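You operate a simulated robot arm through the tools that you are given. There is no shell and no other tool. Be economical: measure what you need, move in short steps, check, and stop when the job is done.

The job below is to be done with a simulated two-armed robot. You get a single attempt, and the scene is never put back.

## Task
On the narrow walkway by the tail lamp, fold the green cloth in half and then in half again.
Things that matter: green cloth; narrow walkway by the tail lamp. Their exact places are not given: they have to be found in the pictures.

The check looks at the end state, three seconds after you hand in, the way a careful person would. Anything else that was tipped, shoved, dropped, spilled or broken makes it a failure. Flat cloth is picked up by pressing the open fingertips on it (5 to 10 N) and closing them slowly along it; thin cloth reads only 2 to 8 mm in the jaws.

## Robot
Two 7-joint arms with two-finger parallel grippers on one trunk, on a base that drives. Base frame: it is fixed to the floor where the robot stands at the start and does not move with it; the origin is under the middle of the robot, x ahead of it, y to its left, z up. Lengths are in mm, angles in degrees, forces in N, time in s.
The left shoulder is at the start at [70, 163, 1120], the right one opposite. Places, roughly: narrow walkway by the tail lamp [600, -100, 800]. Payload 3.43 kg a hand.
Tool frame (each hand has its own): the origin (TCP) lies between the finger pads and is the grasp point; the fingertips stand 34 mm ahead of it; z points along the fingers, y is the line along which they close. The gripper opens to 128 mm. The fingers are 24 mm wide and 12 mm thick; the gripper's body (48 by 130 mm) begins 96 mm behind the TCP.
Orientation is told as [roll, pitch, yaw] about the base's x, y, z axes, in that order, counted from this pose: with the fingers straight down and closing along the base's y, the tool's x points along the base's -x, its y along +y and its z along -z.

## Interface
- The arms move only by the tool send_rows. It takes "left_increments", "right_increments" or both (then of equal length, played together; a hand with none holds still); each is a list of rows, each a list of 7 numbers: the finger opening in mm, from 0 to 128, then the shift along the tool's x, y, z in mm, then the turn, a rotation vector about the tool's x, y, z in degrees. In form: [[grip, tx, ty, tz, ax, ay, az], ...]. A call has 1 to 10 rows; each row shifts and turns the commanded pose from where the row before left it, along the tool's axes as they then stand. Each row takes 0.2 s and may step no farther than 50 mm and 8.6 degrees from the row before; otherwise, or with a gripper value out of range, the whole call is refused. Where a pose cannot be reached the arm comes as near as it can. A force on the tool above 40 N (or 10 N above the force at the start of the call, whichever is more), or a blocked arm, ends the call early, and 0.2 s more pass. The fingers move at their own pace (about 153 mm/s each) and stop on an object; they squeeze with about 28 N. The grip force told is the motor's: it shows also when the fingers shut on nothing. Time passes only in rows, and 0.2 s behind the last, so rows that do not move let the fingers close. The reply holds the time, the measured pose of the TCP, the force on the tool along the base axes, the opening and the grip force, in the units named above and with some noise, and new pictures: "pictures" is both (left out), scene, wrist or none (wrist: the cameras of the hands that moved).
- Cameras (640 x 400 px; columns grow to the right, rows downward): "scene" is now at [132.2, -7.9, 1332.7]; the picture's right is [-0.11, -0.99, 0.00], its down [-0.69, 0.07, -0.72] and it looks along [0.71, -0.08, -0.70] (base axes); focal length 276 px, centre (320, 200). "left" rides on the left gripper at [-36, 0, -98] in its tool frame; the picture's right is [0.00, -1.00, 0.00], its down [0.97, 0.00, -0.24] and it looks along [0.24, 0.00, 0.97] (tool axes); focal length 218 px, centre (320, 200). "right" rides on the right gripper at [-36, 0, -98] in its tool frame; the picture's right is [0.00, -1.00, 0.00], its down [0.97, 0.00, -0.24] and it looks along [0.24, 0.00, 0.97] (tool axes); focal length 218 px, centre (320, 200).
- lift_body(by): slides the trunk up (or, below 0, down) by that many mm; the arms and the scene camera ride with it, the base frame stays. It gives what a move gives, with no picture.
- drive_base(legs): drives the robot by 1 to 6 legs, each [ahead, left, turn to the left] in mm, mm and degrees, along the robot's own axes; the way and the turn of a leg run together, so that a leg with both is an arc; at most 1500 mm and 180 degrees a leg. The arms and the cameras ride along, it lands a little off, and it stops where it bumps. It gives what a move gives, and a new picture of the scene camera.
- pan_tilt(pan, tilt): turns the head with the scene camera to pan (to the left, within 86 degrees either way) and tilt (down, from -29 to 69), counted from straight ahead of the robot. It gives what a move gives, and a new picture of the scene camera.
- probe_pixels(camera, pixels): for up to 12 pixels [column, row] of the newest picture of that camera ("zoom" is the newest enlarged one), the place [x, y, z] in the base frame of the surface seen there, good to about 2 mm. The clock stands still meanwhile.
- enlarge(camera, box): a new picture of the part [left, top, right, bottom] of that camera's present view, enlarged. The clock stands still meanwhile.
- job_done(): hands the job in; it is judged then, once.

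Work in short steps. Measure before you move; look again where a grasp or a placing could have gone wrong, and mend it. You have 80 turns and 170 pictures in all, those below and enlarged ones among them. Open the grippers and draw the arms clear of the work before you hand the job in, unless the task says otherwise; then end with one line.

The tools are called after "Emit:" by a JSON object that holds its "api" and its "payload". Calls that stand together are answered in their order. send_rows: Moves the arms, as the interface text tells. Its arguments: {"type":"object","properties":{"left_increments":{"type":"array"},"right_increments":{"type":"array"},"pictures":{"type":"string","enum":["both","scene","wrist","none"]}},"required":[]} The other tools are called the same way: lift_body (by) slides the trunk up or down; drive_base (legs) drives the base; pan_tilt (pan, tilt) turns the head that bears the scene camera; probe_pixels (camera, pixels) gives the place of the surface under pixels of a picture; enlarge (camera, box) takes an enlarged picture of a part of a camera's view; job_done () hands the job in.

At the start:

```text
time: 0.0
left_tool_pos: [616.7, 313.3, 1018.8]
left_tcp_rot: [0.0, 0.1, 0.1]
left_wrist_force: [0.1, 0.3, -0.1]
left_gripper_width: 127.8
left_grasp_force: 0.1
right_tool_pos: [605.7, -275.0, 974.9]
right_tcp_rot: [0.0, 0.0, 0.0]
right_wrist_force: [-0.4, -0.3, 0.0]
right_gripper_width: 128.2
right_grasp_force: 0.0
trunk travel left (down, up): [-600.0, 340.0]
robot x, y, heading: [3.8, -0.0, 0.4]
head pan, tilt: [-6.1, 44.2]
```

scene: 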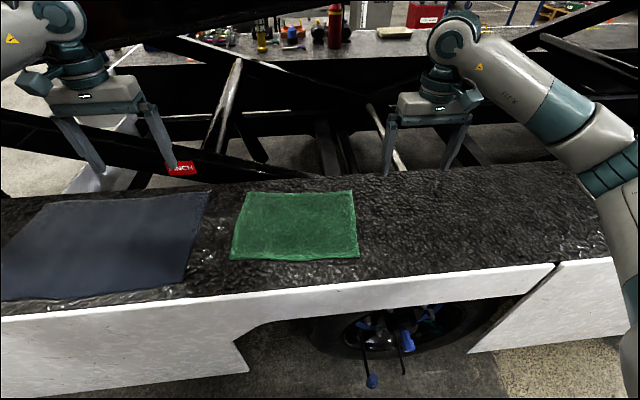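
right: 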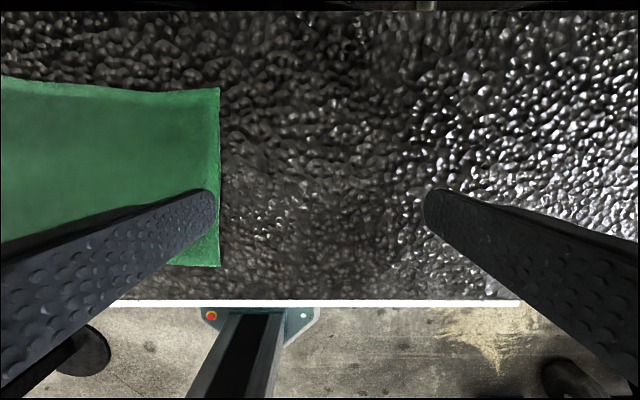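
left: 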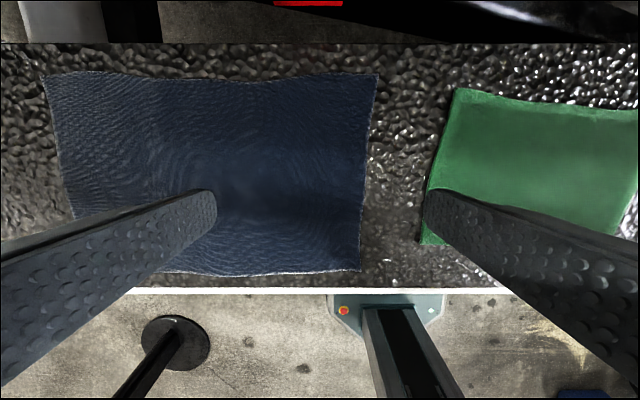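

The green cloth lies in the scene at about (232-358, 190-260). I probe its corners and the surface around it.

Emit:
{"api": "probe_pixels", "payload": {"camera": "scene", "pixels": [[248, 193], [352, 192], [357, 256], [233, 257], [300, 225], [385, 225], [220, 225], [300, 186], [300, 270], [200, 200], [300, 193], [300, 258]]}}

Emit:
{"api": "enlarge", "payload": {"camera": "scene", "box": [200, 170, 400, 295]}}

```text
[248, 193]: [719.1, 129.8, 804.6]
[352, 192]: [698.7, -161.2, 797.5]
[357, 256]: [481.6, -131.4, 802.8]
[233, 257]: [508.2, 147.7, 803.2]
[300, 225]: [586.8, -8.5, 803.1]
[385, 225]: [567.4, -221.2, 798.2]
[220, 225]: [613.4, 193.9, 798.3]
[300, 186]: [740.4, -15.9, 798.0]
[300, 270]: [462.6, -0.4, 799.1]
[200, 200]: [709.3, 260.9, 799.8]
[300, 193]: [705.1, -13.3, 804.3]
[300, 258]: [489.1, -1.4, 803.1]
```

```text
3.20 times, centred on (300, 232) of scene
```

zoom: 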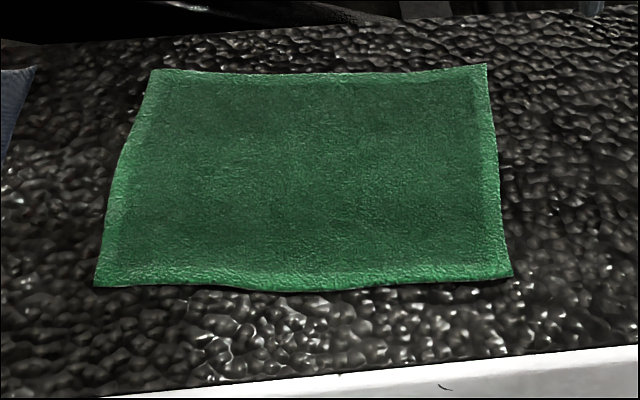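

The cloth is about 285 × 215 mm and is turned roughly -5°. I'll fold the far edge onto the near edge with both hands, then fold one end over. First I turn the hands so the fingers close along x.

Emit:
{"api": "send_rows", "payload": {"left_increments": [[40, 0, 0, 0, 0, 0, -8.5], [40, 0, 0, 0, 0, 0, -8.5], [40, 0, 0, 0, 0, 0, -8.5], [40, 0, 0, 0, 0, 0, -8.5], [40, 0, 0, 0, 0, 0, -8.5], [40, 0, 0, 0, 0, 0, -8.5], [40, 0, 0, 0, 0, 0, -8.5], [40, 0, 0, 0, 0, 0, -8.5], [40, 0, 0, 0, 0, 0, -8.5], [40, 0, 0, 0, 0, 0, -8.5]], "right_increments": [[40, 0, 0, 0, 0, 0, 8.6], [40, 0, 0, 0, 0, 0, 8.6], [40, 0, 0, 0, 0, 0, 8.6], [40, 0, 0, 0, 0, 0, 8.6], [40, 0, 0, 0, 0, 0, 8.6], [40, 0, 0, 0, 0, 0, 8.6], [40, 0, 0, 0, 0, 0, 8.6], [40, 0, 0, 0, 0, 0, 8.6], [40, 0, 0, 0, 0, 0, 8.6], [40, 0, 0, 0, 0, 0, 8.6]], "pictures": "scene"}}

```text
time: 2.2
left_tool_pos: [616.6, 311.9, 1018.7]
left_tcp_rot: [0.0, 0.0, 85.2]
left_wrist_force: [-0.3, -0.1, -0.2]
left_gripper_width: 40.0
left_grasp_force: 0.0
right_tool_pos: [605.0, -275.1, 974.9]
right_tcp_rot: [0.0, 0.0, -86.1]
right_wrist_force: [0.3, 0.0, -0.6]
right_gripper_width: 39.8
right_grasp_force: 0.1
trunk travel left (down, up): [-600.0, 340.0]
robot x, y, heading: [-0.3, -1.9, 0.1]
head pan, tilt: [-6.1, 44.2]
```

scene: 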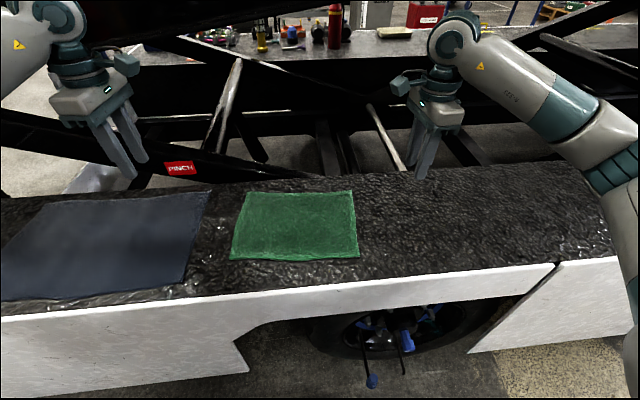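

Both hands have turned as expected. I now move them above the far corners, tips about 70 mm over the cloth.

Emit:
{"api": "send_rows", "payload": {"left_increments": [[40, 31.9, -18.1, 19.2, 0, 0, 0], [40, 31.9, -18.1, 19.2, 0, 0, 0], [40, 31.9, -18.1, 19.2, 0, 0, 0], [40, 31.9, -18.1, 19.2, 0, 0, 0], [40, 31.9, -18.1, 19.2, 0, 0, 0], [40, 31.9, -18.1, 19.2, 0, 0, 0], [40, 0, 0, 0, 0, 0, 0]], "right_increments": [[40, 21.9, 16.4, 11.8, 0, 0, 0], [40, 21.9, 16.4, 11.8, 0, 0, 0], [40, 21.9, 16.4, 11.8, 0, 0, 0], [40, 21.9, 16.4, 11.8, 0, 0, 0], [40, 21.9, 16.4, 11.8, 0, 0, 0], [40, 21.9, 16.4, 11.8, 0, 0, 0], [40, 0, 0, 0, 0, 0, 8.6]]}}

```text
time: 3.8
left_tool_pos: [710.0, 112.3, 905.1]
left_tcp_rot: [-0.1, 0.0, 85.2]
left_wrist_force: [0.1, -0.2, 0.1]
left_gripper_width: 40.1
left_grasp_force: 0.0
right_tool_pos: [692.4, -137.9, 902.6]
right_tcp_rot: [0.0, 0.0, -94.8]
right_wrist_force: [-0.1, 1.1, -0.5]
right_gripper_width: 40.0
right_grasp_force: 0.0
trunk travel left (down, up): [-600.0, 340.0]
robot x, y, heading: [-2.8, -0.3, 0.1]
head pan, tilt: [-6.1, 44.2]
```

scene: 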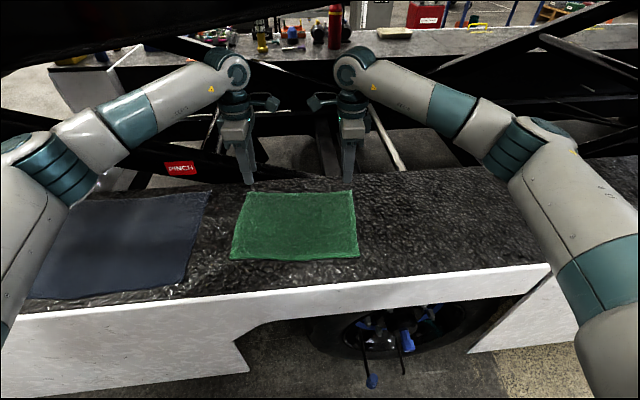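
right: 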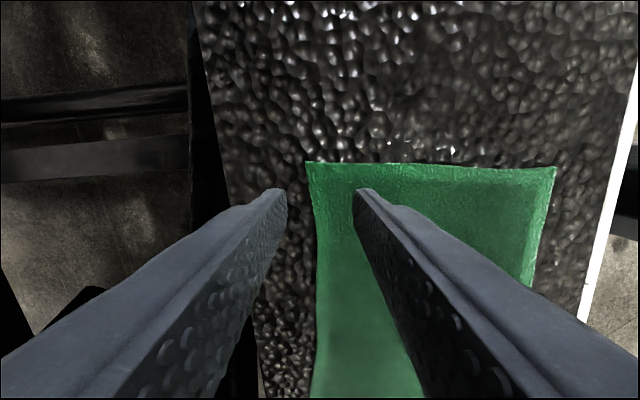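
left: 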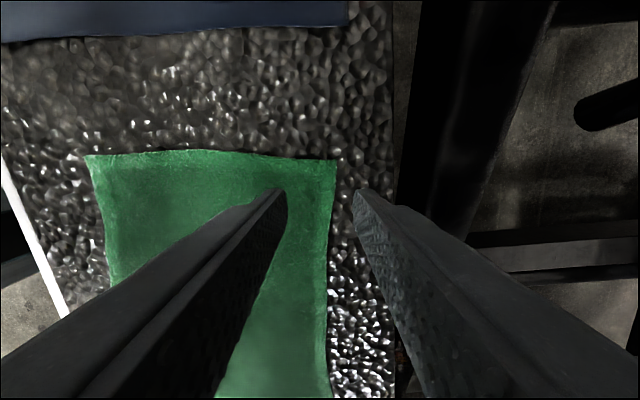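

The edges are clear in the wrist views, with the corner at (336,160) on the left and (308,163) on the right. I measure them precisely.

Emit:
{"api": "probe_pixels", "payload": {"camera": "left", "pixels": [[333, 163], [331, 200], [328, 250], [350, 180], [310, 180], [90, 160], [385, 200]]}}

Emit:
{"api": "probe_pixels", "payload": {"camera": "right", "pixels": [[311, 166], [315, 200], [318, 250], [290, 180], [335, 180], [553, 172], [235, 200]]}}

```text
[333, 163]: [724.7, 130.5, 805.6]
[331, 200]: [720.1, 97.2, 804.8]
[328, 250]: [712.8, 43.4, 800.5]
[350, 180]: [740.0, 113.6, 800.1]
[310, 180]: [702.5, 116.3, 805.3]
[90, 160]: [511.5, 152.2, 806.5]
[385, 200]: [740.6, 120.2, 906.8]
```

```text
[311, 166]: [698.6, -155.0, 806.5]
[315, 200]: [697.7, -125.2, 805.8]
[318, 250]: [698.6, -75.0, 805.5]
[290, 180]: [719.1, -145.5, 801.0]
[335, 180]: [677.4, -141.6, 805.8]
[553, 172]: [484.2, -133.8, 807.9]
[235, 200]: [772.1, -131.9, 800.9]
```

The far edge is at x ≈ 722 on the left and 699 on the right. I descend until the tips are just above the cloth, with the fingers straddling the edge.

Emit:
{"api": "send_rows", "payload": {"left_increments": [[34, 0, -5, 20, 0, 0, 0], [34, 0, 0, 22, 0, 0, 0], [34, 0, 0, 20, 0, 0, 0], [34, 0, 0, 0, 0, 0, 0]], "right_increments": [[34, 0, 0, 20, 0, 0, 0], [34, 0, 0, 22, 0, 0, 0], [34, 0, 0, 18, 0, 0, 0], [34, 0, 0, 0, 0, 0, 0]]}}

```text
time: 4.8
left_tool_pos: [713.0, 110.3, 841.6]
left_tcp_rot: [-0.1, 0.0, 85.0]
left_wrist_force: [0.3, 1.3, -0.1]
left_gripper_width: 33.9
left_grasp_force: 0.1
right_tool_pos: [693.9, -137.4, 843.4]
right_tcp_rot: [0.0, 0.1, -94.6]
right_wrist_force: [0.8, 0.9, 0.1]
right_gripper_width: 34.0
right_grasp_force: 0.1
trunk travel left (down, up): [-600.0, 340.0]
robot x, y, heading: [3.3, -2.7, -0.2]
head pan, tilt: [-6.1, 44.2]
```

scene: 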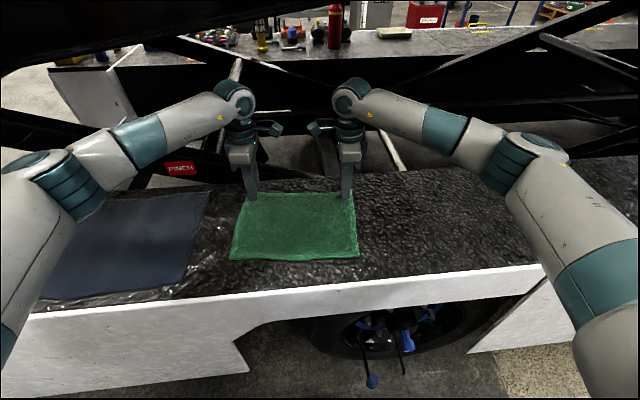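
right: 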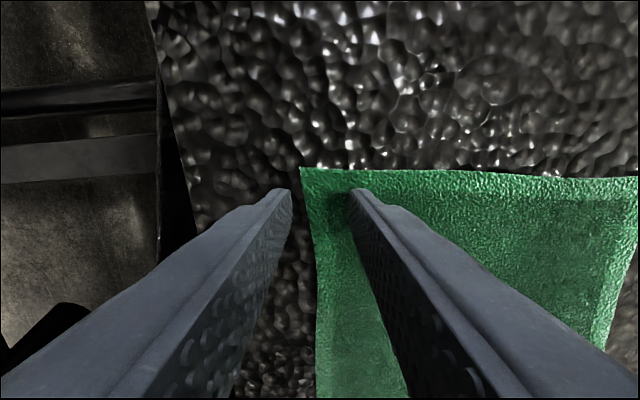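
left: 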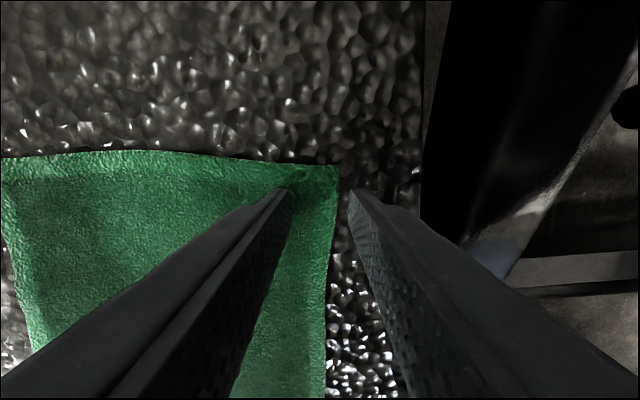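

The tips straddle the edge on both sides. I lower slowly until the force reads 5-10 N.

Emit:
{"api": "send_rows", "payload": {"left_increments": [[34, 0, 0, 2, 0, 0, 0], [34, 0, 0, 2, 0, 0, 0], [34, 0, 0, 1, 0, 0, 0]], "right_increments": [[34, 0, 0, 2, 0, 0, 0], [34, 0, 0, 2, 0, 0, 0], [34, 0, 0, 2, 0, 0, 0]], "pictures": "none"}}

```text
time: 5.6
left_tool_pos: [712.5, 111.6, 838.0]
left_tcp_rot: [-0.1, 0.0, 85.0]
left_wrist_force: [1.6, -1.7, 2.3]
left_gripper_width: 32.9
left_grasp_force: 0.1
right_tool_pos: [694.2, -137.4, 838.1]
right_tcp_rot: [0.0, 0.0, -94.5]
right_wrist_force: [-0.7, -1.4, 3.6]
right_gripper_width: 34.5
right_grasp_force: 0.1
trunk travel left (down, up): [-600.0, 340.0]
robot x, y, heading: [1.6, -1.8, 0.2]
head pan, tilt: [-6.1, 44.2]
```

Contact begins at 2-4 N, so I press a little more.

Emit:
{"api": "send_rows", "payload": {"left_increments": [[34, 0, 0, 1.5, 0, 0, 0], [34, 0, 0, 1, 0, 0, 0]], "right_increments": [[34, 0, 0, 1, 0, 0, 0], [34, 0, 0, 1, 0, 0, 0]], "pictures": "none"}}

```text
time: 6.2
left_tool_pos: [712.1, 109.8, 836.0]
left_tcp_rot: [-0.1, 0.0, 85.1]
left_wrist_force: [3.2, -0.8, 12.2]
left_gripper_width: 32.3
left_grasp_force: 0.1
right_tool_pos: [693.1, -137.3, 837.4]
right_tcp_rot: [0.3, 0.1, -94.6]
right_wrist_force: [1.7, -2.4, 11.7]
right_gripper_width: 33.6
right_grasp_force: 0.1
trunk travel left (down, up): [-600.0, 340.0]
robot x, y, heading: [-5.7, 0.1, -0.1]
head pan, tilt: [-6.1, 44.2]
```

The force is about 12 N, so I ease off 0.7 mm and close slowly.

Emit:
{"api": "send_rows", "payload": {"left_increments": [[30, 0, 0, -0.7, 0, 0, 0], [26, 0, 0, 0, 0, 0, 0], [22, 0, 0, 0, 0, 0, 0], [18, 0, 0, 0, 0, 0, 0], [14, 0, 0, 0, 0, 0, 0], [10, 0, 0, 0, 0, 0, 0], [6, 0, 0, 0, 0, 0, 0], [2, 0, 0, 0, 0, 0, 0], [0, 0, 0, 0, 0, 0, 0], [0, 0, 0, 0, 0, 0, 0]], "right_increments": [[30, 0, 0, -0.7, 0, 0, 0], [26, 0, 0, 0, 0, 0, 0], [22, 0, 0, 0, 0, 0, 0], [18, 0, 0, 0, 0, 0, 0], [14, 0, 0, 0, 0, 0, 0], [10, 0, 0, 0, 0, 0, 0], [6, 0, 0, 0, 0, 0, 0], [2, 0, 0, 0, 0, 0, 0], [0, 0, 0, 0, 0, 0, 0], [0, 0, 0, 0, 0, 0, 0]]}}

```text
time: 8.4
left_tool_pos: [711.6, 110.7, 837.0]
left_tcp_rot: [-0.1, 0.0, 85.1]
left_wrist_force: [-8.9, -2.0, 11.7]
left_gripper_width: 4.5
left_grasp_force: 27.8
right_tool_pos: [691.9, -136.4, 836.6]
right_tcp_rot: [0.1, 0.0, -94.6]
right_wrist_force: [-0.6, 2.9, 7.3]
right_gripper_width: 4.1
right_grasp_force: 28.2
trunk travel left (down, up): [-600.0, 340.0]
robot x, y, heading: [2.1, -0.3, -0.2]
head pan, tilt: [-6.1, 44.2]
```

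scene: 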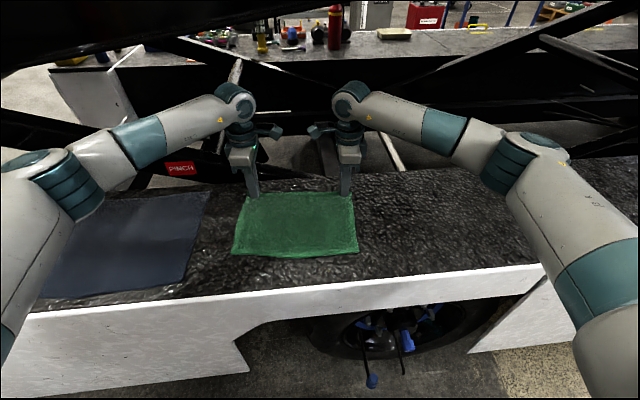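
right: 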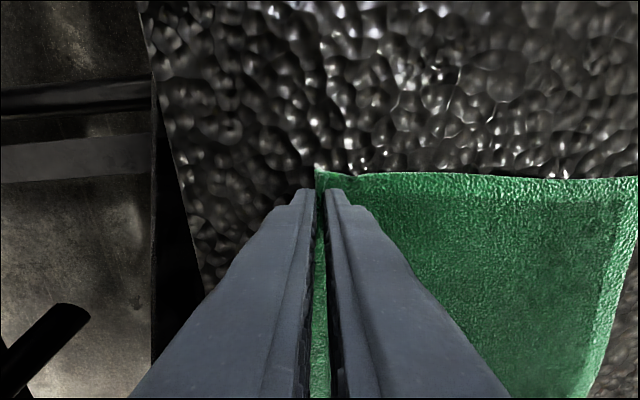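
left: 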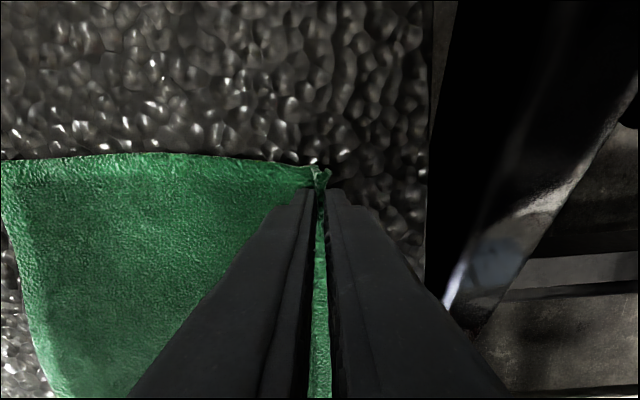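

Both grips hold cloth (4.5 and 4.1 mm). I carry the far edge along the first half of the folding arc.

Emit:
{"api": "send_rows", "payload": {"left_increments": [[0, 0, 1.2, -12.5, 0, 0, 0], [0, 0, 3.5, -12.2, 0, 0, 0], [0, 0, 5.8, -11.6, 0, 0, 0], [0, 0, 7.9, -10.7, 0, 0, 0], [0, 0, 9.8, -9.5, 0, 0, 0], [0, 0, 11.5, -8.2, 0, 0, 0], [0, 0, 12.8, -6.6, 0, 0, 0], [0, 0, 13.9, -4.8, 0, 0, 0], [0, 0, 14.6, -2.9, 0, 0, 0], [0, 0, 15.0, -1.0, 0, 0, 0]], "right_increments": [[0, 0, -1.2, -12.5, 0, 0, 0], [0, 0, -3.6, -12.2, 0, 0, 0], [0, 0, -6.0, -11.6, 0, 0, 0], [0, 0, -8.2, -10.7, 0, 0, 0], [0, 0, -10.1, -9.5, 0, 0, 0], [0, 0, -11.9, -8.2, 0, 0, 0], [0, 0, -13.3, -6.6, 0, 0, 0], [0, 0, -14.4, -4.8, 0, 0, 0], [0, 0, -15.2, -2.9, 0, 0, 0], [0, 0, -15.6, -1.0, 0, 0, 0]]}}

```text
time: 10.6
left_tool_pos: [617.2, 120.2, 917.1]
left_tcp_rot: [0.0, 0.0, 85.0]
left_wrist_force: [-1.4, -0.5, -0.3]
left_gripper_width: 4.0
left_grasp_force: 28.0
right_tool_pos: [594.8, -129.3, 916.0]
right_tcp_rot: [0.0, 0.0, -94.6]
right_wrist_force: [0.5, 0.7, 0.6]
right_gripper_width: 4.1
right_grasp_force: 28.1
trunk travel left (down, up): [-600.0, 340.0]
robot x, y, heading: [-1.7, 0.5, -0.2]
head pan, tilt: [-6.1, 44.2]
```

scene: 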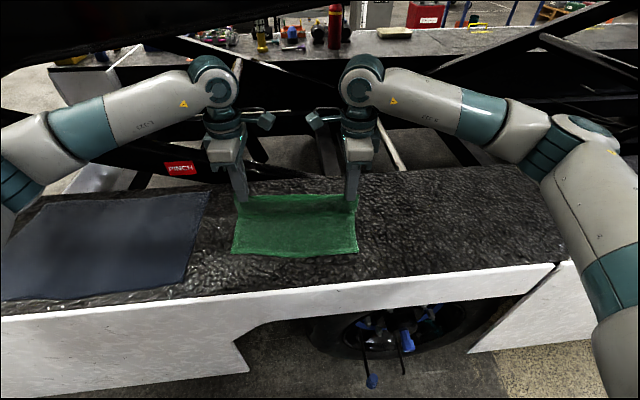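
right: 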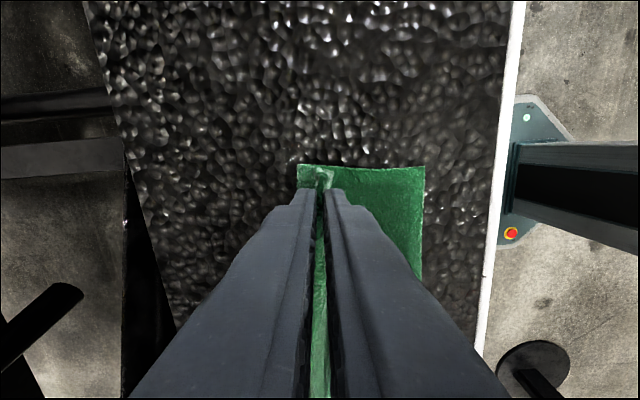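
left: 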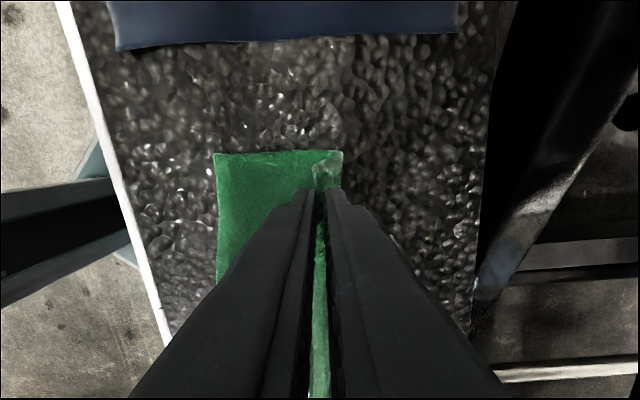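

The cloth hangs cleanly between the hands. I measure the near edge to set the landing point: left view corner (216,155), right view corner (424,168).

Emit:
{"api": "probe_pixels", "payload": {"camera": "left", "pixels": [[219, 158], [219, 200], [330, 160], [320, 180]]}}

Emit:
{"api": "probe_pixels", "payload": {"camera": "right", "pixels": [[421, 171], [420, 205], [308, 172], [320, 180]]}}

Emit:
{"api": "enlarge", "payload": {"camera": "scene", "box": [200, 170, 400, 295]}}

```text
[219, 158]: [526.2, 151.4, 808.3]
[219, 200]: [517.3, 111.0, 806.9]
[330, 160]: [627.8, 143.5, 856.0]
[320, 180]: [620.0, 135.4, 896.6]
```

```text
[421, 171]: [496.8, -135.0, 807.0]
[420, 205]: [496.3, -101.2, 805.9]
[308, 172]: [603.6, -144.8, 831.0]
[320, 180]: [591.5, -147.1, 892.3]
```

```text
3.20 times, centred on (300, 232) of scene
```

zoom: 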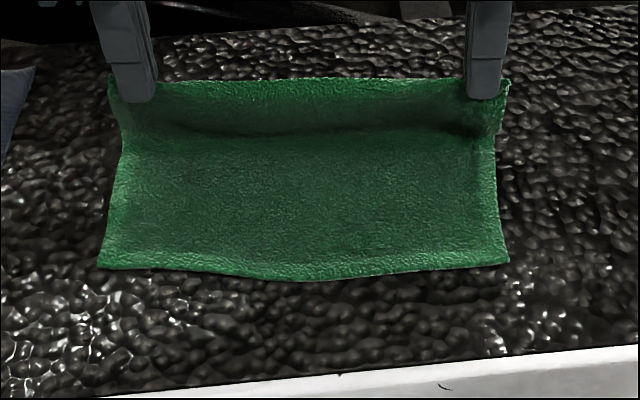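

The near edge is at x ≈ 521 (left) and 495 (right). I finish the arc so the tips land just inside it.

Emit:
{"api": "send_rows", "payload": {"left_increments": [[0, 0, 14.1, 0.9, 0, 0, 0], [0, 0, 13.7, 2.7, 0, 0, 0], [0, 0, 13.1, 4.4, 0, 0, 0], [0, 0, 12.0, 6.0, 0, 0, 0], [0, 0, 10.7, 7.4, 0, 0, 0], [0, 0, 9.2, 8.7, 0, 0, 0], [0, 0, 7.4, 9.8, 0, 0, 0], [0, 0, 5.4, 10.6, 0, 0, 0], [0, 0, 3.3, 11.1, 0, 0, 0], [0, 0, 1.1, 11.0, 0, 0, 0]], "right_increments": [[0, 0.2, -14.5, 0.9, 0, 0, 0], [0, 0.2, -14.2, 2.7, 0, 0, 0], [0, 0.2, -13.5, 4.4, 0, 0, 0], [0, 0.2, -12.4, 6.0, 0, 0, 0], [0, 0.2, -11.1, 7.4, 0, 0, 0], [0, 0.2, -9.5, 8.7, 0, 0, 0], [0, 0.2, -7.6, 9.8, 0, 0, 0], [0, 0.2, -5.6, 10.6, 0, 0, 0], [0, 0.2, -3.4, 11.1, 0, 0, 0], [0, 0.2, -1.2, 11.0, 0, 0, 0]]}}

```text
time: 12.8
left_tool_pos: [527.6, 125.9, 844.1]
left_tcp_rot: [0.0, 0.0, 85.0]
left_wrist_force: [0.0, -0.8, 2.4]
left_gripper_width: 4.4
left_grasp_force: 27.9
right_tool_pos: [500.9, -119.5, 844.8]
right_tcp_rot: [0.1, 0.1, -94.6]
right_wrist_force: [1.2, -1.4, 7.2]
right_gripper_width: 4.2
right_grasp_force: 27.7
trunk travel left (down, up): [-600.0, 340.0]
robot x, y, heading: [-0.2, -0.1, -0.0]
head pan, tilt: [-6.1, 44.2]
```

scene: 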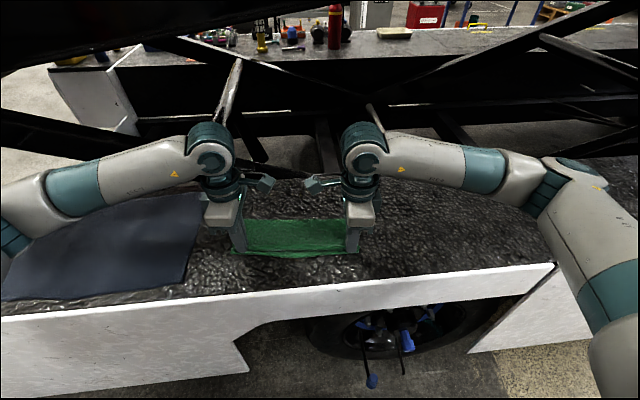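
right: 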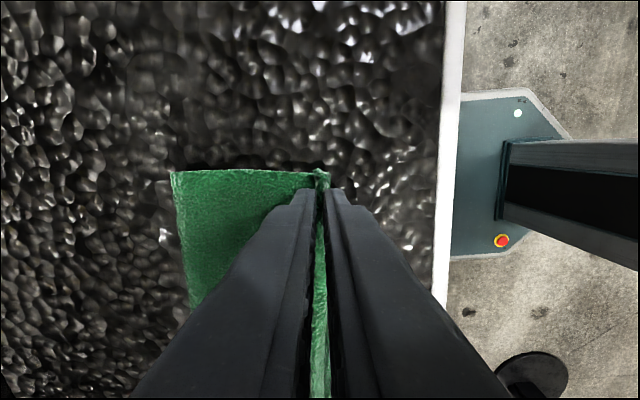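
left: 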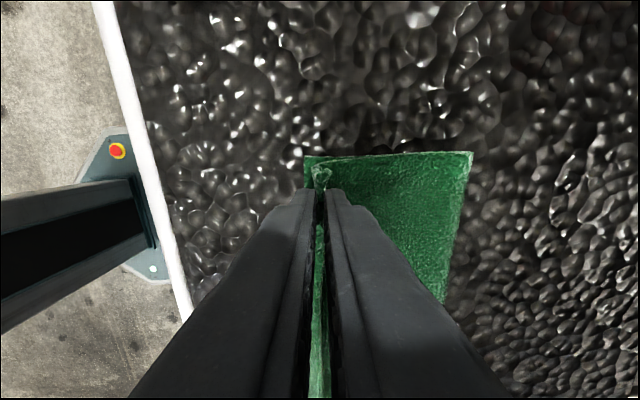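

The fold landed well aligned. I open slightly and draw straight up.

Emit:
{"api": "send_rows", "payload": {"left_increments": [[8, 0, 0, -1, 0, 0, 0], [14, 0, 0, -1, 0, 0, 0], [20, 0, 0, -3, 0, 0, 0], [24, 0, 0, -10, 0, 0, 0], [24, 0, 0, -25, 0, 0, 0], [24, 0, 0, -40, 0, 0, 0], [24, 0, 0, -40, 0, 0, 0]], "right_increments": [[8, 0, 0, -1, 0, 0, 0], [14, 0, 0, -1, 0, 0, 0], [20, 0, 0, -3, 0, 0, 0], [24, 0, 0, -10, 0, 0, 0], [24, 0, 0, -25, 0, 0, 0], [24, 0, 0, -40, 0, 0, 0], [24, 0, 0, -40, 0, 0, 0]]}}

Emit:
{"api": "enlarge", "payload": {"camera": "scene", "box": [200, 170, 400, 295]}}

```text
time: 14.4
left_tool_pos: [527.9, 126.7, 962.7]
left_tcp_rot: [-0.1, 0.1, 85.0]
left_wrist_force: [0.1, -0.3, 0.5]
left_gripper_width: 23.9
left_grasp_force: 0.1
right_tool_pos: [501.7, -117.9, 964.2]
right_tcp_rot: [0.0, 0.0, -94.6]
right_wrist_force: [-0.4, 0.4, 0.5]
right_gripper_width: 24.1
right_grasp_force: 0.1
trunk travel left (down, up): [-600.0, 340.0]
robot x, y, heading: [-0.5, 3.3, 0.1]
head pan, tilt: [-6.1, 44.2]
```

scene: 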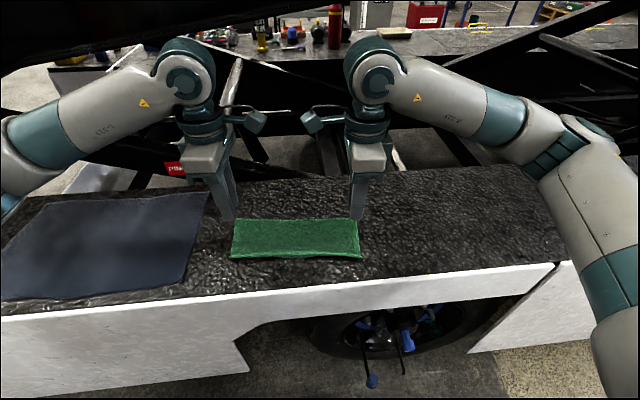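
right: 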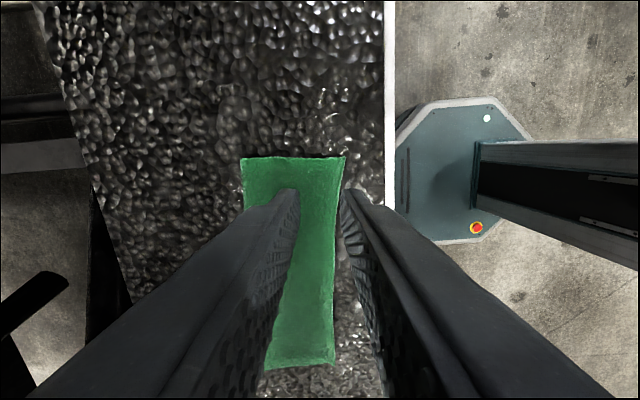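
left: 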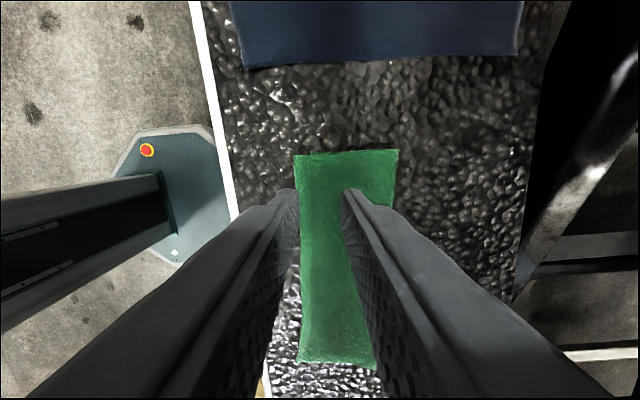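

```text
3.20 times, centred on (300, 232) of scene
```

zoom: 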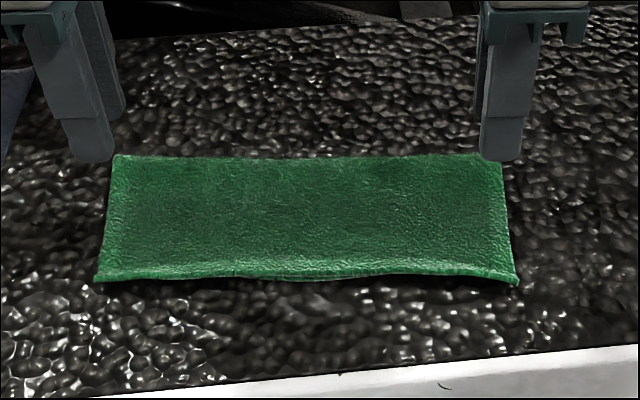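

The first fold is neat, with a strip of about 290 × 105 mm. I measure it for the second fold.

Emit:
{"api": "probe_pixels", "payload": {"camera": "zoom", "pixels": [[500, 160], [505, 200], [508, 235], [513, 277], [118, 160], [110, 220], [100, 275], [310, 215], [308, 162], [308, 275]]}}

Emit:
{"api": "send_rows", "payload": {"left_increments": [[40, -30, 0, -15, 0, 0, 0], [40, -30, 0, -15, 0, 0, 0], [40, -30, 0, -15, 0, 0, 0], [40, -30, 0, -15, 0, 0, 0], [40, -30, 0, -15, 0, 0, 0], [40, -30, 0, -15, 0, 0, 0], [40, -20, 0, 0, 0, 0, 0], [40, 0, 0, 0, 0, 0, 0], [40, 0, 0, 0, 0, 0, 0], [40, 0, 0, 0, 0, 0, 0]], "right_increments": [[40, 0, 0, 0, 0, 0, -8.6], [40, 0, 0, 0, 0, 0, -8.6], [40, 0, 0, 0, 0, 0, -8.6], [40, 0, 0, 0, 0, 0, -8.6], [40, 0, 0, 0, 0, 0, -8.6], [40, 0, 0, 0, 0, 0, -8.6], [40, 0, 0, 0, 0, 0, -8.6], [40, 0, 0, 0, 0, 0, -8.6], [40, 0, 0, 0, 0, 0, -8.6], [40, 0, 0, 0, 0, 0, -8.6]], "pictures": "none"}}

```text
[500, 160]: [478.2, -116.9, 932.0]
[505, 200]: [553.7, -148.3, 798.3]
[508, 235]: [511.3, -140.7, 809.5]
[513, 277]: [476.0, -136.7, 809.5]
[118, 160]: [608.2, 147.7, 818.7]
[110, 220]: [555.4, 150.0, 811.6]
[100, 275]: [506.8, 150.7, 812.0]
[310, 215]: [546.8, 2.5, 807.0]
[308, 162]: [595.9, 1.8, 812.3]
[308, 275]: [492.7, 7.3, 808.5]
```

```text
time: 16.6
left_tool_pos: [545.1, 326.6, 1052.5]
left_tcp_rot: [0.0, 0.0, 85.1]
left_wrist_force: [0.6, 0.2, 0.0]
left_gripper_width: 40.0
left_grasp_force: 0.1
right_tool_pos: [501.2, -119.6, 963.5]
right_tcp_rot: [0.0, 0.0, -8.6]
right_wrist_force: [-0.7, 0.4, 0.4]
right_gripper_width: 40.0
right_grasp_force: 0.1
trunk travel left (down, up): [-600.0, 340.0]
robot x, y, heading: [3.0, -2.0, 0.0]
head pan, tilt: [-6.1, 44.2]
```

The right end runs from (475,-140) to about (582,-150). I bring the right hand over its middle to look closer.

Emit:
{"api": "send_rows", "payload": {"right_increments": [[40, 0, 0, 0, 0, 0, -4], [40, -14, -5.3, 25, 0, 0, 0], [40, -14, -5.3, 25, 0, 0, 0], [40, 0, 0, 23, 0, 0, 0], [40, 0, 0, 0, 0, 0, 0]]}}

```text
time: 17.8
left_tool_pos: [544.0, 325.7, 1052.9]
left_tcp_rot: [-0.1, 0.0, 85.0]
left_wrist_force: [-0.3, 0.5, 0.6]
left_gripper_width: 39.7
left_grasp_force: 0.1
right_tool_pos: [528.1, -131.7, 889.5]
right_tcp_rot: [0.0, 0.0, -4.6]
right_wrist_force: [-0.1, 0.5, 0.2]
right_gripper_width: 39.7
right_grasp_force: 0.0
trunk travel left (down, up): [-600.0, 340.0]
robot x, y, heading: [-1.5, 0.4, -0.2]
head pan, tilt: [-6.1, 44.2]
```

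scene: 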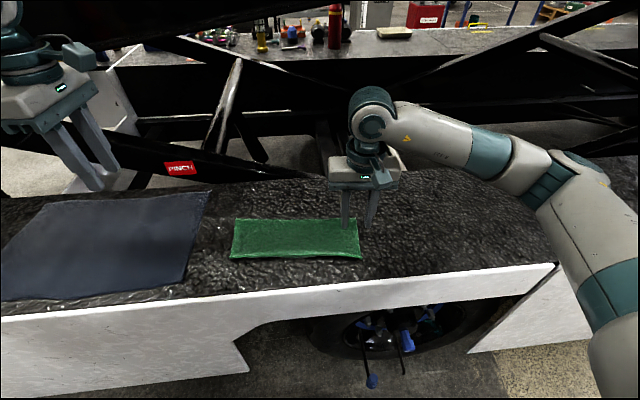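
right: 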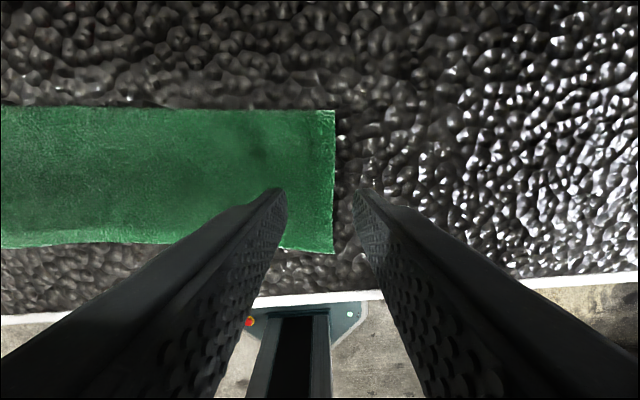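

Emit:
{"api": "probe_pixels", "payload": {"camera": "right", "pixels": [[330, 114], [332, 180], [329, 249], [315, 180], [300, 110], [345, 180]]}}

Emit:
{"api": "enlarge", "payload": {"camera": "right", "box": [220, 80, 420, 280]}}

```text
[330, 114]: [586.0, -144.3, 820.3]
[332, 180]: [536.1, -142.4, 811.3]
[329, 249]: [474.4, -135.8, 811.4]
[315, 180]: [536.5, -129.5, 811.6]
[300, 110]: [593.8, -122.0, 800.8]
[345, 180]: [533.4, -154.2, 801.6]
```

```text
2.00 times, centred on (320, 180) of right
```

zoom: 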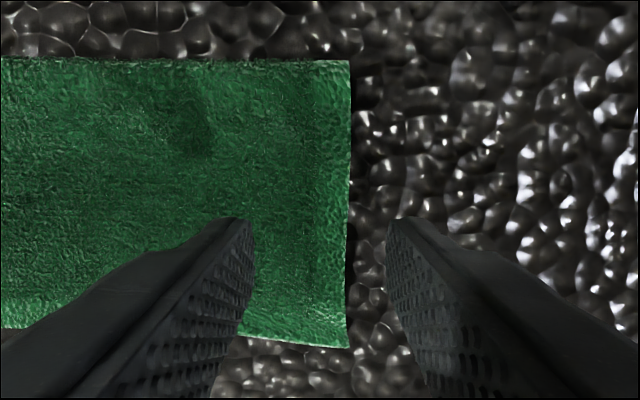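

The end edge lies at y ≈ -143, and the two layers are about 10 mm high. I tilt the hand 13° so the outer finger sits at surface level and catches both layers.

Emit:
{"api": "send_rows", "payload": {"right_increments": [[40, 0, -5, 12, 0, 0, 0], [40, 0, -5, 12, -6.5, 0, 0], [38, 0, 0, 0, -6.5, 0, 0], [38, 0, 0, 10, 0, 0, 0], [38, 0, 0, 0, 0, 0, 0]]}}

Emit:
{"api": "enlarge", "payload": {"camera": "right", "box": [220, 80, 420, 280]}}

```text
time: 19.0
left_tool_pos: [545.1, 324.6, 1052.2]
left_tcp_rot: [0.0, 0.0, 85.0]
left_wrist_force: [-0.5, -0.6, 0.7]
left_gripper_width: 39.9
left_grasp_force: 0.0
right_tool_pos: [528.5, -141.1, 856.2]
right_tcp_rot: [12.9, 0.0, -4.7]
right_wrist_force: [-0.4, 0.0, -0.9]
right_gripper_width: 37.9
right_grasp_force: 0.0
trunk travel left (down, up): [-600.0, 340.0]
robot x, y, heading: [-1.7, -1.3, -0.0]
head pan, tilt: [-6.1, 44.2]
```

scene: 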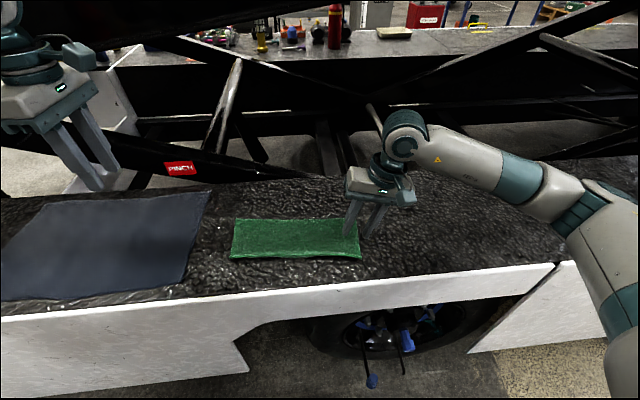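
right: 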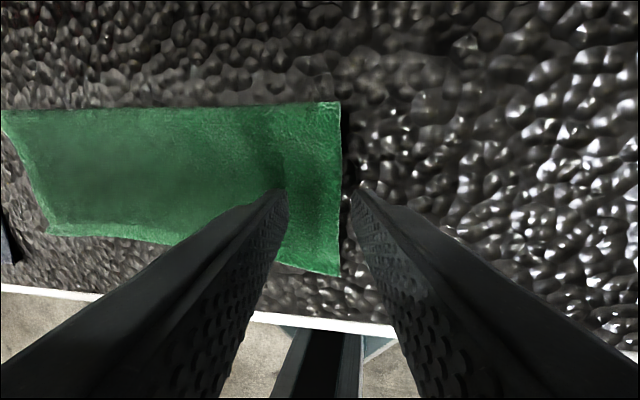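

```text
2.00 times, centred on (320, 180) of right
```

zoom: 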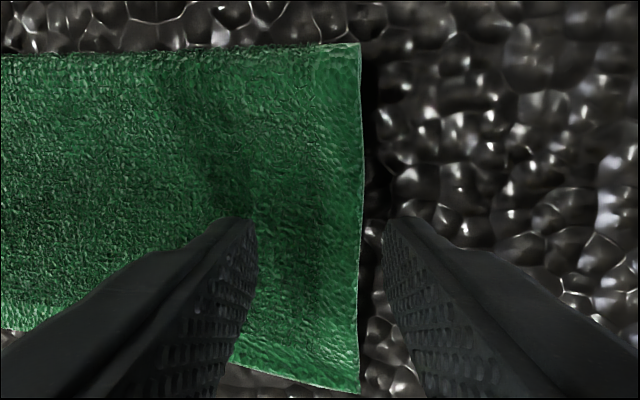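

The outer finger is clear of the edge. I lower vertically, then in small steps until contact.

Emit:
{"api": "send_rows", "payload": {"right_increments": [[38, 0, -2.5, 5.8, 0, 0, 0], [38, 0, -2.4, 5.8, 0, 0, 0], [38, 0, -0.4, 2, 0, 0, 0], [38, 0, -0.4, 2, 0, 0, 0]], "pictures": "none"}}

```text
time: 20.0
left_tool_pos: [546.0, 325.7, 1050.8]
left_tcp_rot: [0.0, 0.0, 84.9]
left_wrist_force: [-0.1, -0.6, 0.0]
left_gripper_width: 39.9
left_grasp_force: 0.0
right_tool_pos: [529.2, -141.8, 840.3]
right_tcp_rot: [13.0, 0.0, -4.6]
right_wrist_force: [0.5, 1.1, -0.3]
right_gripper_width: 37.8
right_grasp_force: 0.0
trunk travel left (down, up): [-600.0, 340.0]
robot x, y, heading: [-2.9, -0.2, -0.0]
head pan, tilt: [-6.1, 44.2]
```

No contact yet, so I go on in 1.5 mm steps.

Emit:
{"api": "send_rows", "payload": {"right_increments": [[38, 0, -0.35, 1.5, 0, 0, 0], [38, 0, -0.35, 1.5, 0, 0, 0]], "pictures": "none"}}

```text
time: 20.6
left_tool_pos: [544.2, 325.9, 1053.5]
left_tcp_rot: [-0.2, 0.0, 84.9]
left_wrist_force: [0.5, 0.5, 0.2]
left_gripper_width: 40.0
left_grasp_force: 0.0
right_tool_pos: [528.7, -143.8, 840.6]
right_tcp_rot: [13.0, -0.3, -4.8]
right_wrist_force: [2.1, -2.9, 20.4]
right_gripper_width: 37.2
right_grasp_force: 0.1
trunk travel left (down, up): [-600.0, 340.0]
robot x, y, heading: [0.5, -0.1, -0.2]
head pan, tilt: [-6.1, 44.2]
```

The force is now 20 N, so I back off about 1.3 mm and look.

Emit:
{"api": "send_rows", "payload": {"right_increments": [[38, 0, 0.3, -1.3, 0, 0, 0]], "pictures": "wrist"}}

Emit:
{"api": "enlarge", "payload": {"camera": "right", "box": [220, 80, 420, 280]}}

```text
time: 21.0
left_tool_pos: [545.1, 326.3, 1052.3]
left_tcp_rot: [-0.1, 0.1, 85.0]
left_wrist_force: [-0.2, 0.3, 0.6]
left_gripper_width: 39.7
left_grasp_force: 0.0
right_tool_pos: [528.9, -142.7, 839.2]
right_tcp_rot: [13.1, -0.1, -4.6]
right_wrist_force: [4.7, -4.0, 19.5]
right_gripper_width: 37.2
right_grasp_force: 0.2
trunk travel left (down, up): [-600.0, 340.0]
robot x, y, heading: [-2.4, -2.1, 0.3]
head pan, tilt: [-6.1, 44.2]
```

right: 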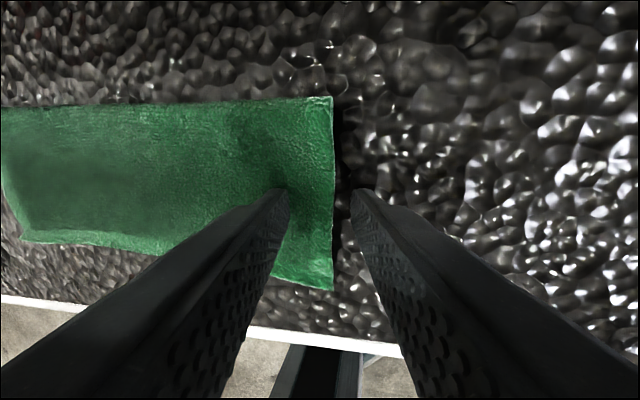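

```text
2.00 times, centred on (320, 180) of right
```

zoom: 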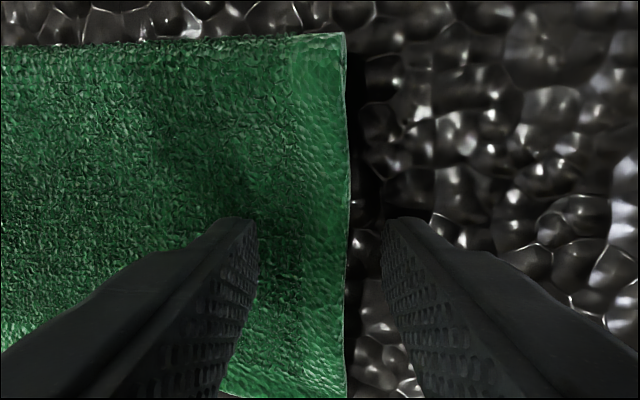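

The outer finger rests on the hard surface and the inner one on the cloth. I ease up slightly more and close slowly.

Emit:
{"api": "send_rows", "payload": {"right_increments": [[38, 0, 0.2, -0.9, 0, 0, 0], [33, 0, 0, 0, 0, 0, 0], [29, 0, 0, 0, 0, 0, 0], [25, 0, 0, 0, 0, 0, 0], [21, 0, 0, 0, 0, 0, 0], [17, 0, 0, 0, 0, 0, 0], [13, 0, 0, 0, 0, 0, 0], [9, 0, 0, 0, 0, 0, 0], [4, 0, 0, 0, 0, 0, 0], [0, 0, 0, 0, 0, 0, 0]]}}

Emit:
{"api": "enlarge", "payload": {"camera": "right", "box": [220, 80, 420, 280]}}

```text
time: 23.2
left_tool_pos: [546.5, 325.1, 1052.9]
left_tcp_rot: [0.0, 0.0, 85.0]
left_wrist_force: [-0.6, -0.3, -0.1]
left_gripper_width: 39.9
left_grasp_force: 0.0
right_tool_pos: [528.5, -143.0, 839.3]
right_tcp_rot: [13.0, 0.0, -4.5]
right_wrist_force: [0.1, 1.2, 1.9]
right_gripper_width: 3.9
right_grasp_force: 28.2
trunk travel left (down, up): [-600.0, 340.0]
robot x, y, heading: [-1.7, -1.1, 0.1]
head pan, tilt: [-6.1, 44.2]
```

scene: 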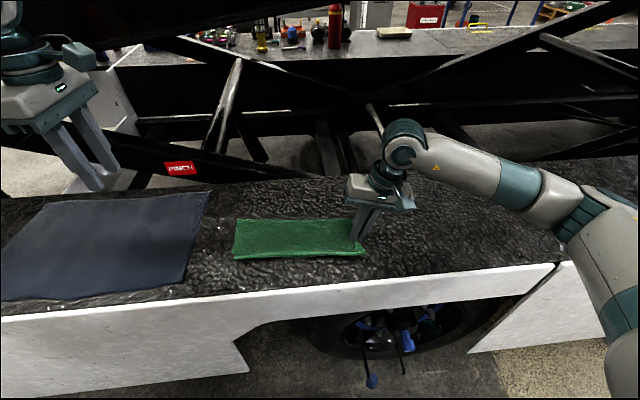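
right: 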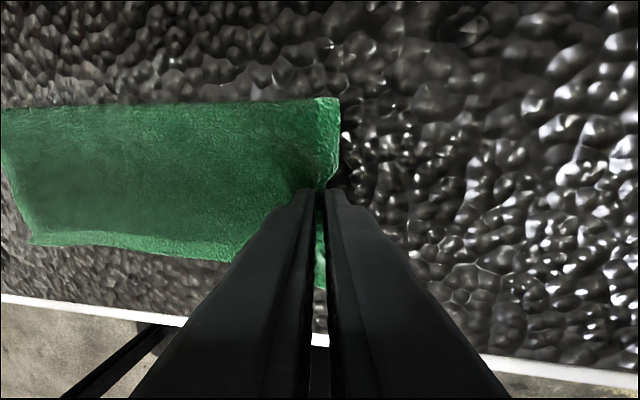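

```text
2.00 times, centred on (320, 180) of right
```

zoom: 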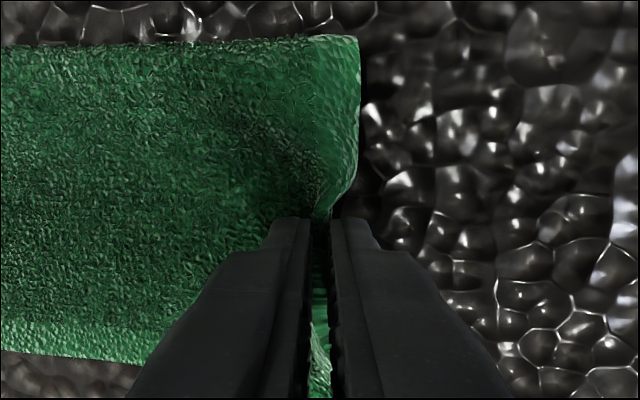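

The jaw reads 3.9 mm, which might be only one layer. I lift 30 mm and look whether both layers come.

Emit:
{"api": "send_rows", "payload": {"right_increments": [[0, 0, 2.2, -9.7, 0, 0, 0], [0, 0, 2.2, -9.7, 0, 0, 0], [0, 0, 2.2, -9.7, 0, 0, 0], [0, 0, 0, 0, 0, 0, 0]]}}

Emit:
{"api": "enlarge", "payload": {"camera": "scene", "box": [310, 190, 410, 275]}}

Emit:
{"api": "enlarge", "payload": {"camera": "right", "box": [220, 80, 420, 280]}}

```text
time: 24.2
left_tool_pos: [545.1, 326.0, 1052.4]
left_tcp_rot: [0.0, -0.1, 85.0]
left_wrist_force: [0.1, -0.5, -0.3]
left_gripper_width: 39.7
left_grasp_force: 0.1
right_tool_pos: [527.9, -143.0, 869.0]
right_tcp_rot: [13.0, -0.1, -4.6]
right_wrist_force: [-0.1, 0.9, 0.3]
right_gripper_width: 3.7
right_grasp_force: 28.1
trunk travel left (down, up): [-600.0, 340.0]
robot x, y, heading: [2.8, -2.1, -0.3]
head pan, tilt: [-6.1, 44.2]
```

scene: 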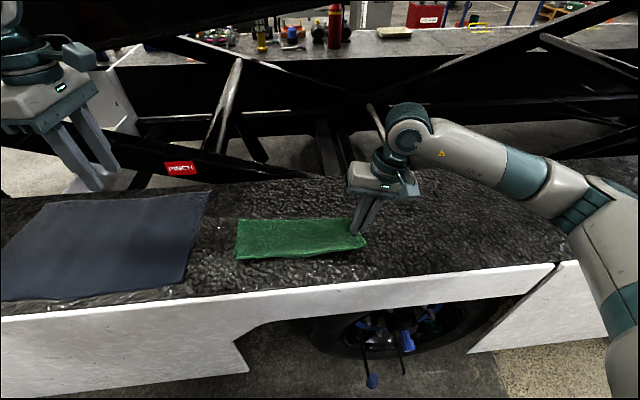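
right: 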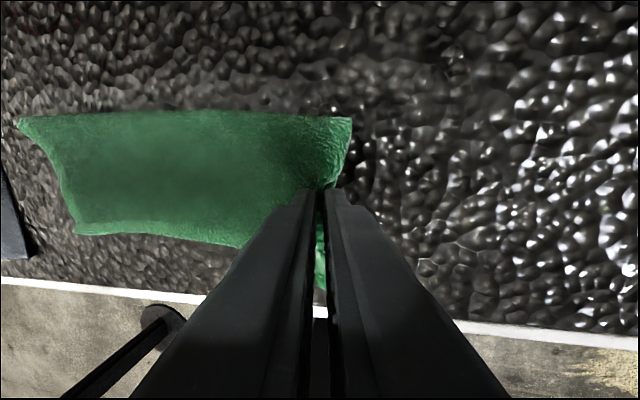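

```text
4.71 times, centred on (360, 232) of scene
```

zoom: 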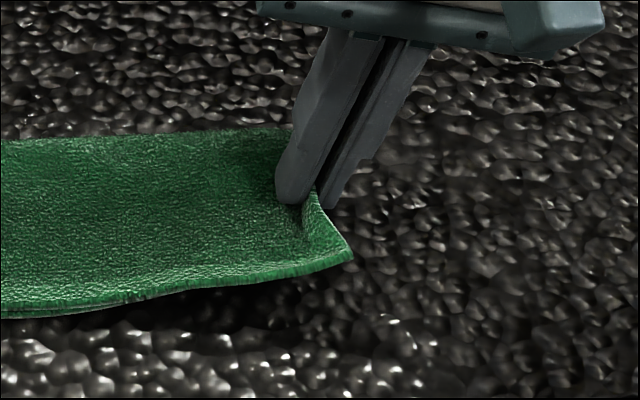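

```text
2.00 times, centred on (320, 180) of right
```

zoom: 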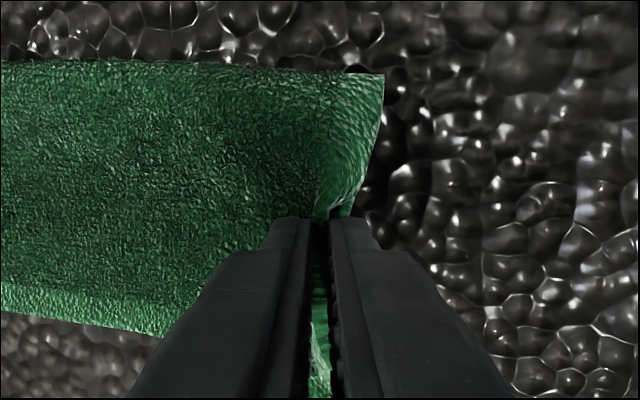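

Both layers lift together, with the near corner drooping only slightly. I carry on the first half of the arc and untilt the hand on the way.

Emit:
{"api": "send_rows", "payload": {"right_increments": [[0, 0, 7, -13, 6.5, 0, 0], [0, 0, 7, -13, 6.5, 0, 0], [0, 0, 14, -15, 0, 0, 0], [0, 0, 14.3, -13.3, 0, 0, 0], [0, 0, 16.7, -11.4, 0, 0, 0], [0, 0, 18.3, -9.1, 0, 0, 0], [0, 0, 20.2, -6.8, 0, 0, 0], [0, 0, 20.9, -4, 0, 0, 0], [0, 0, 21.7, -1.4, 0, 0, 0]]}}

Emit:
{"api": "enlarge", "payload": {"camera": "scene", "box": [200, 150, 400, 275]}}

```text
time: 26.2
left_tool_pos: [545.1, 326.5, 1052.3]
left_tcp_rot: [0.0, 0.0, 85.0]
left_wrist_force: [-0.3, 0.1, -0.3]
left_gripper_width: 40.0
left_grasp_force: 0.1
right_tool_pos: [539.8, -6.2, 958.2]
right_tcp_rot: [0.0, 0.0, -4.6]
right_wrist_force: [-0.9, 0.1, 0.1]
right_gripper_width: 3.5
right_grasp_force: 28.2
trunk travel left (down, up): [-600.0, 340.0]
robot x, y, heading: [2.8, 0.0, 0.0]
head pan, tilt: [-6.1, 44.2]
```

scene: 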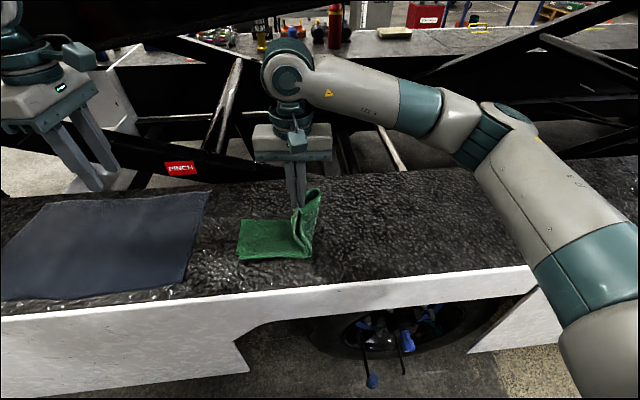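
right: 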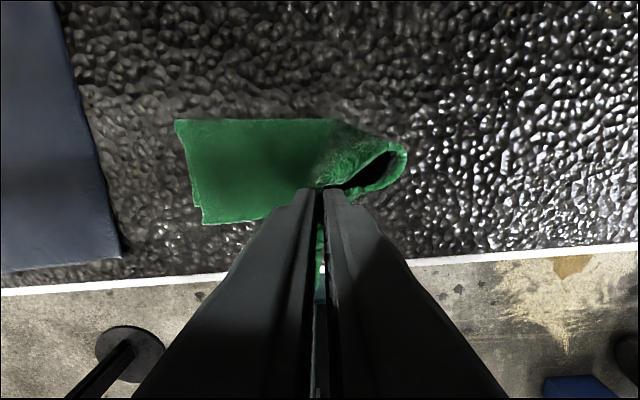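

```text
3.20 times, centred on (300, 212) of scene
```

zoom: 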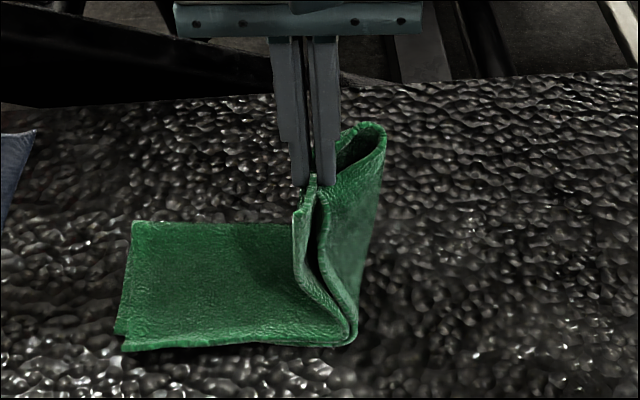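

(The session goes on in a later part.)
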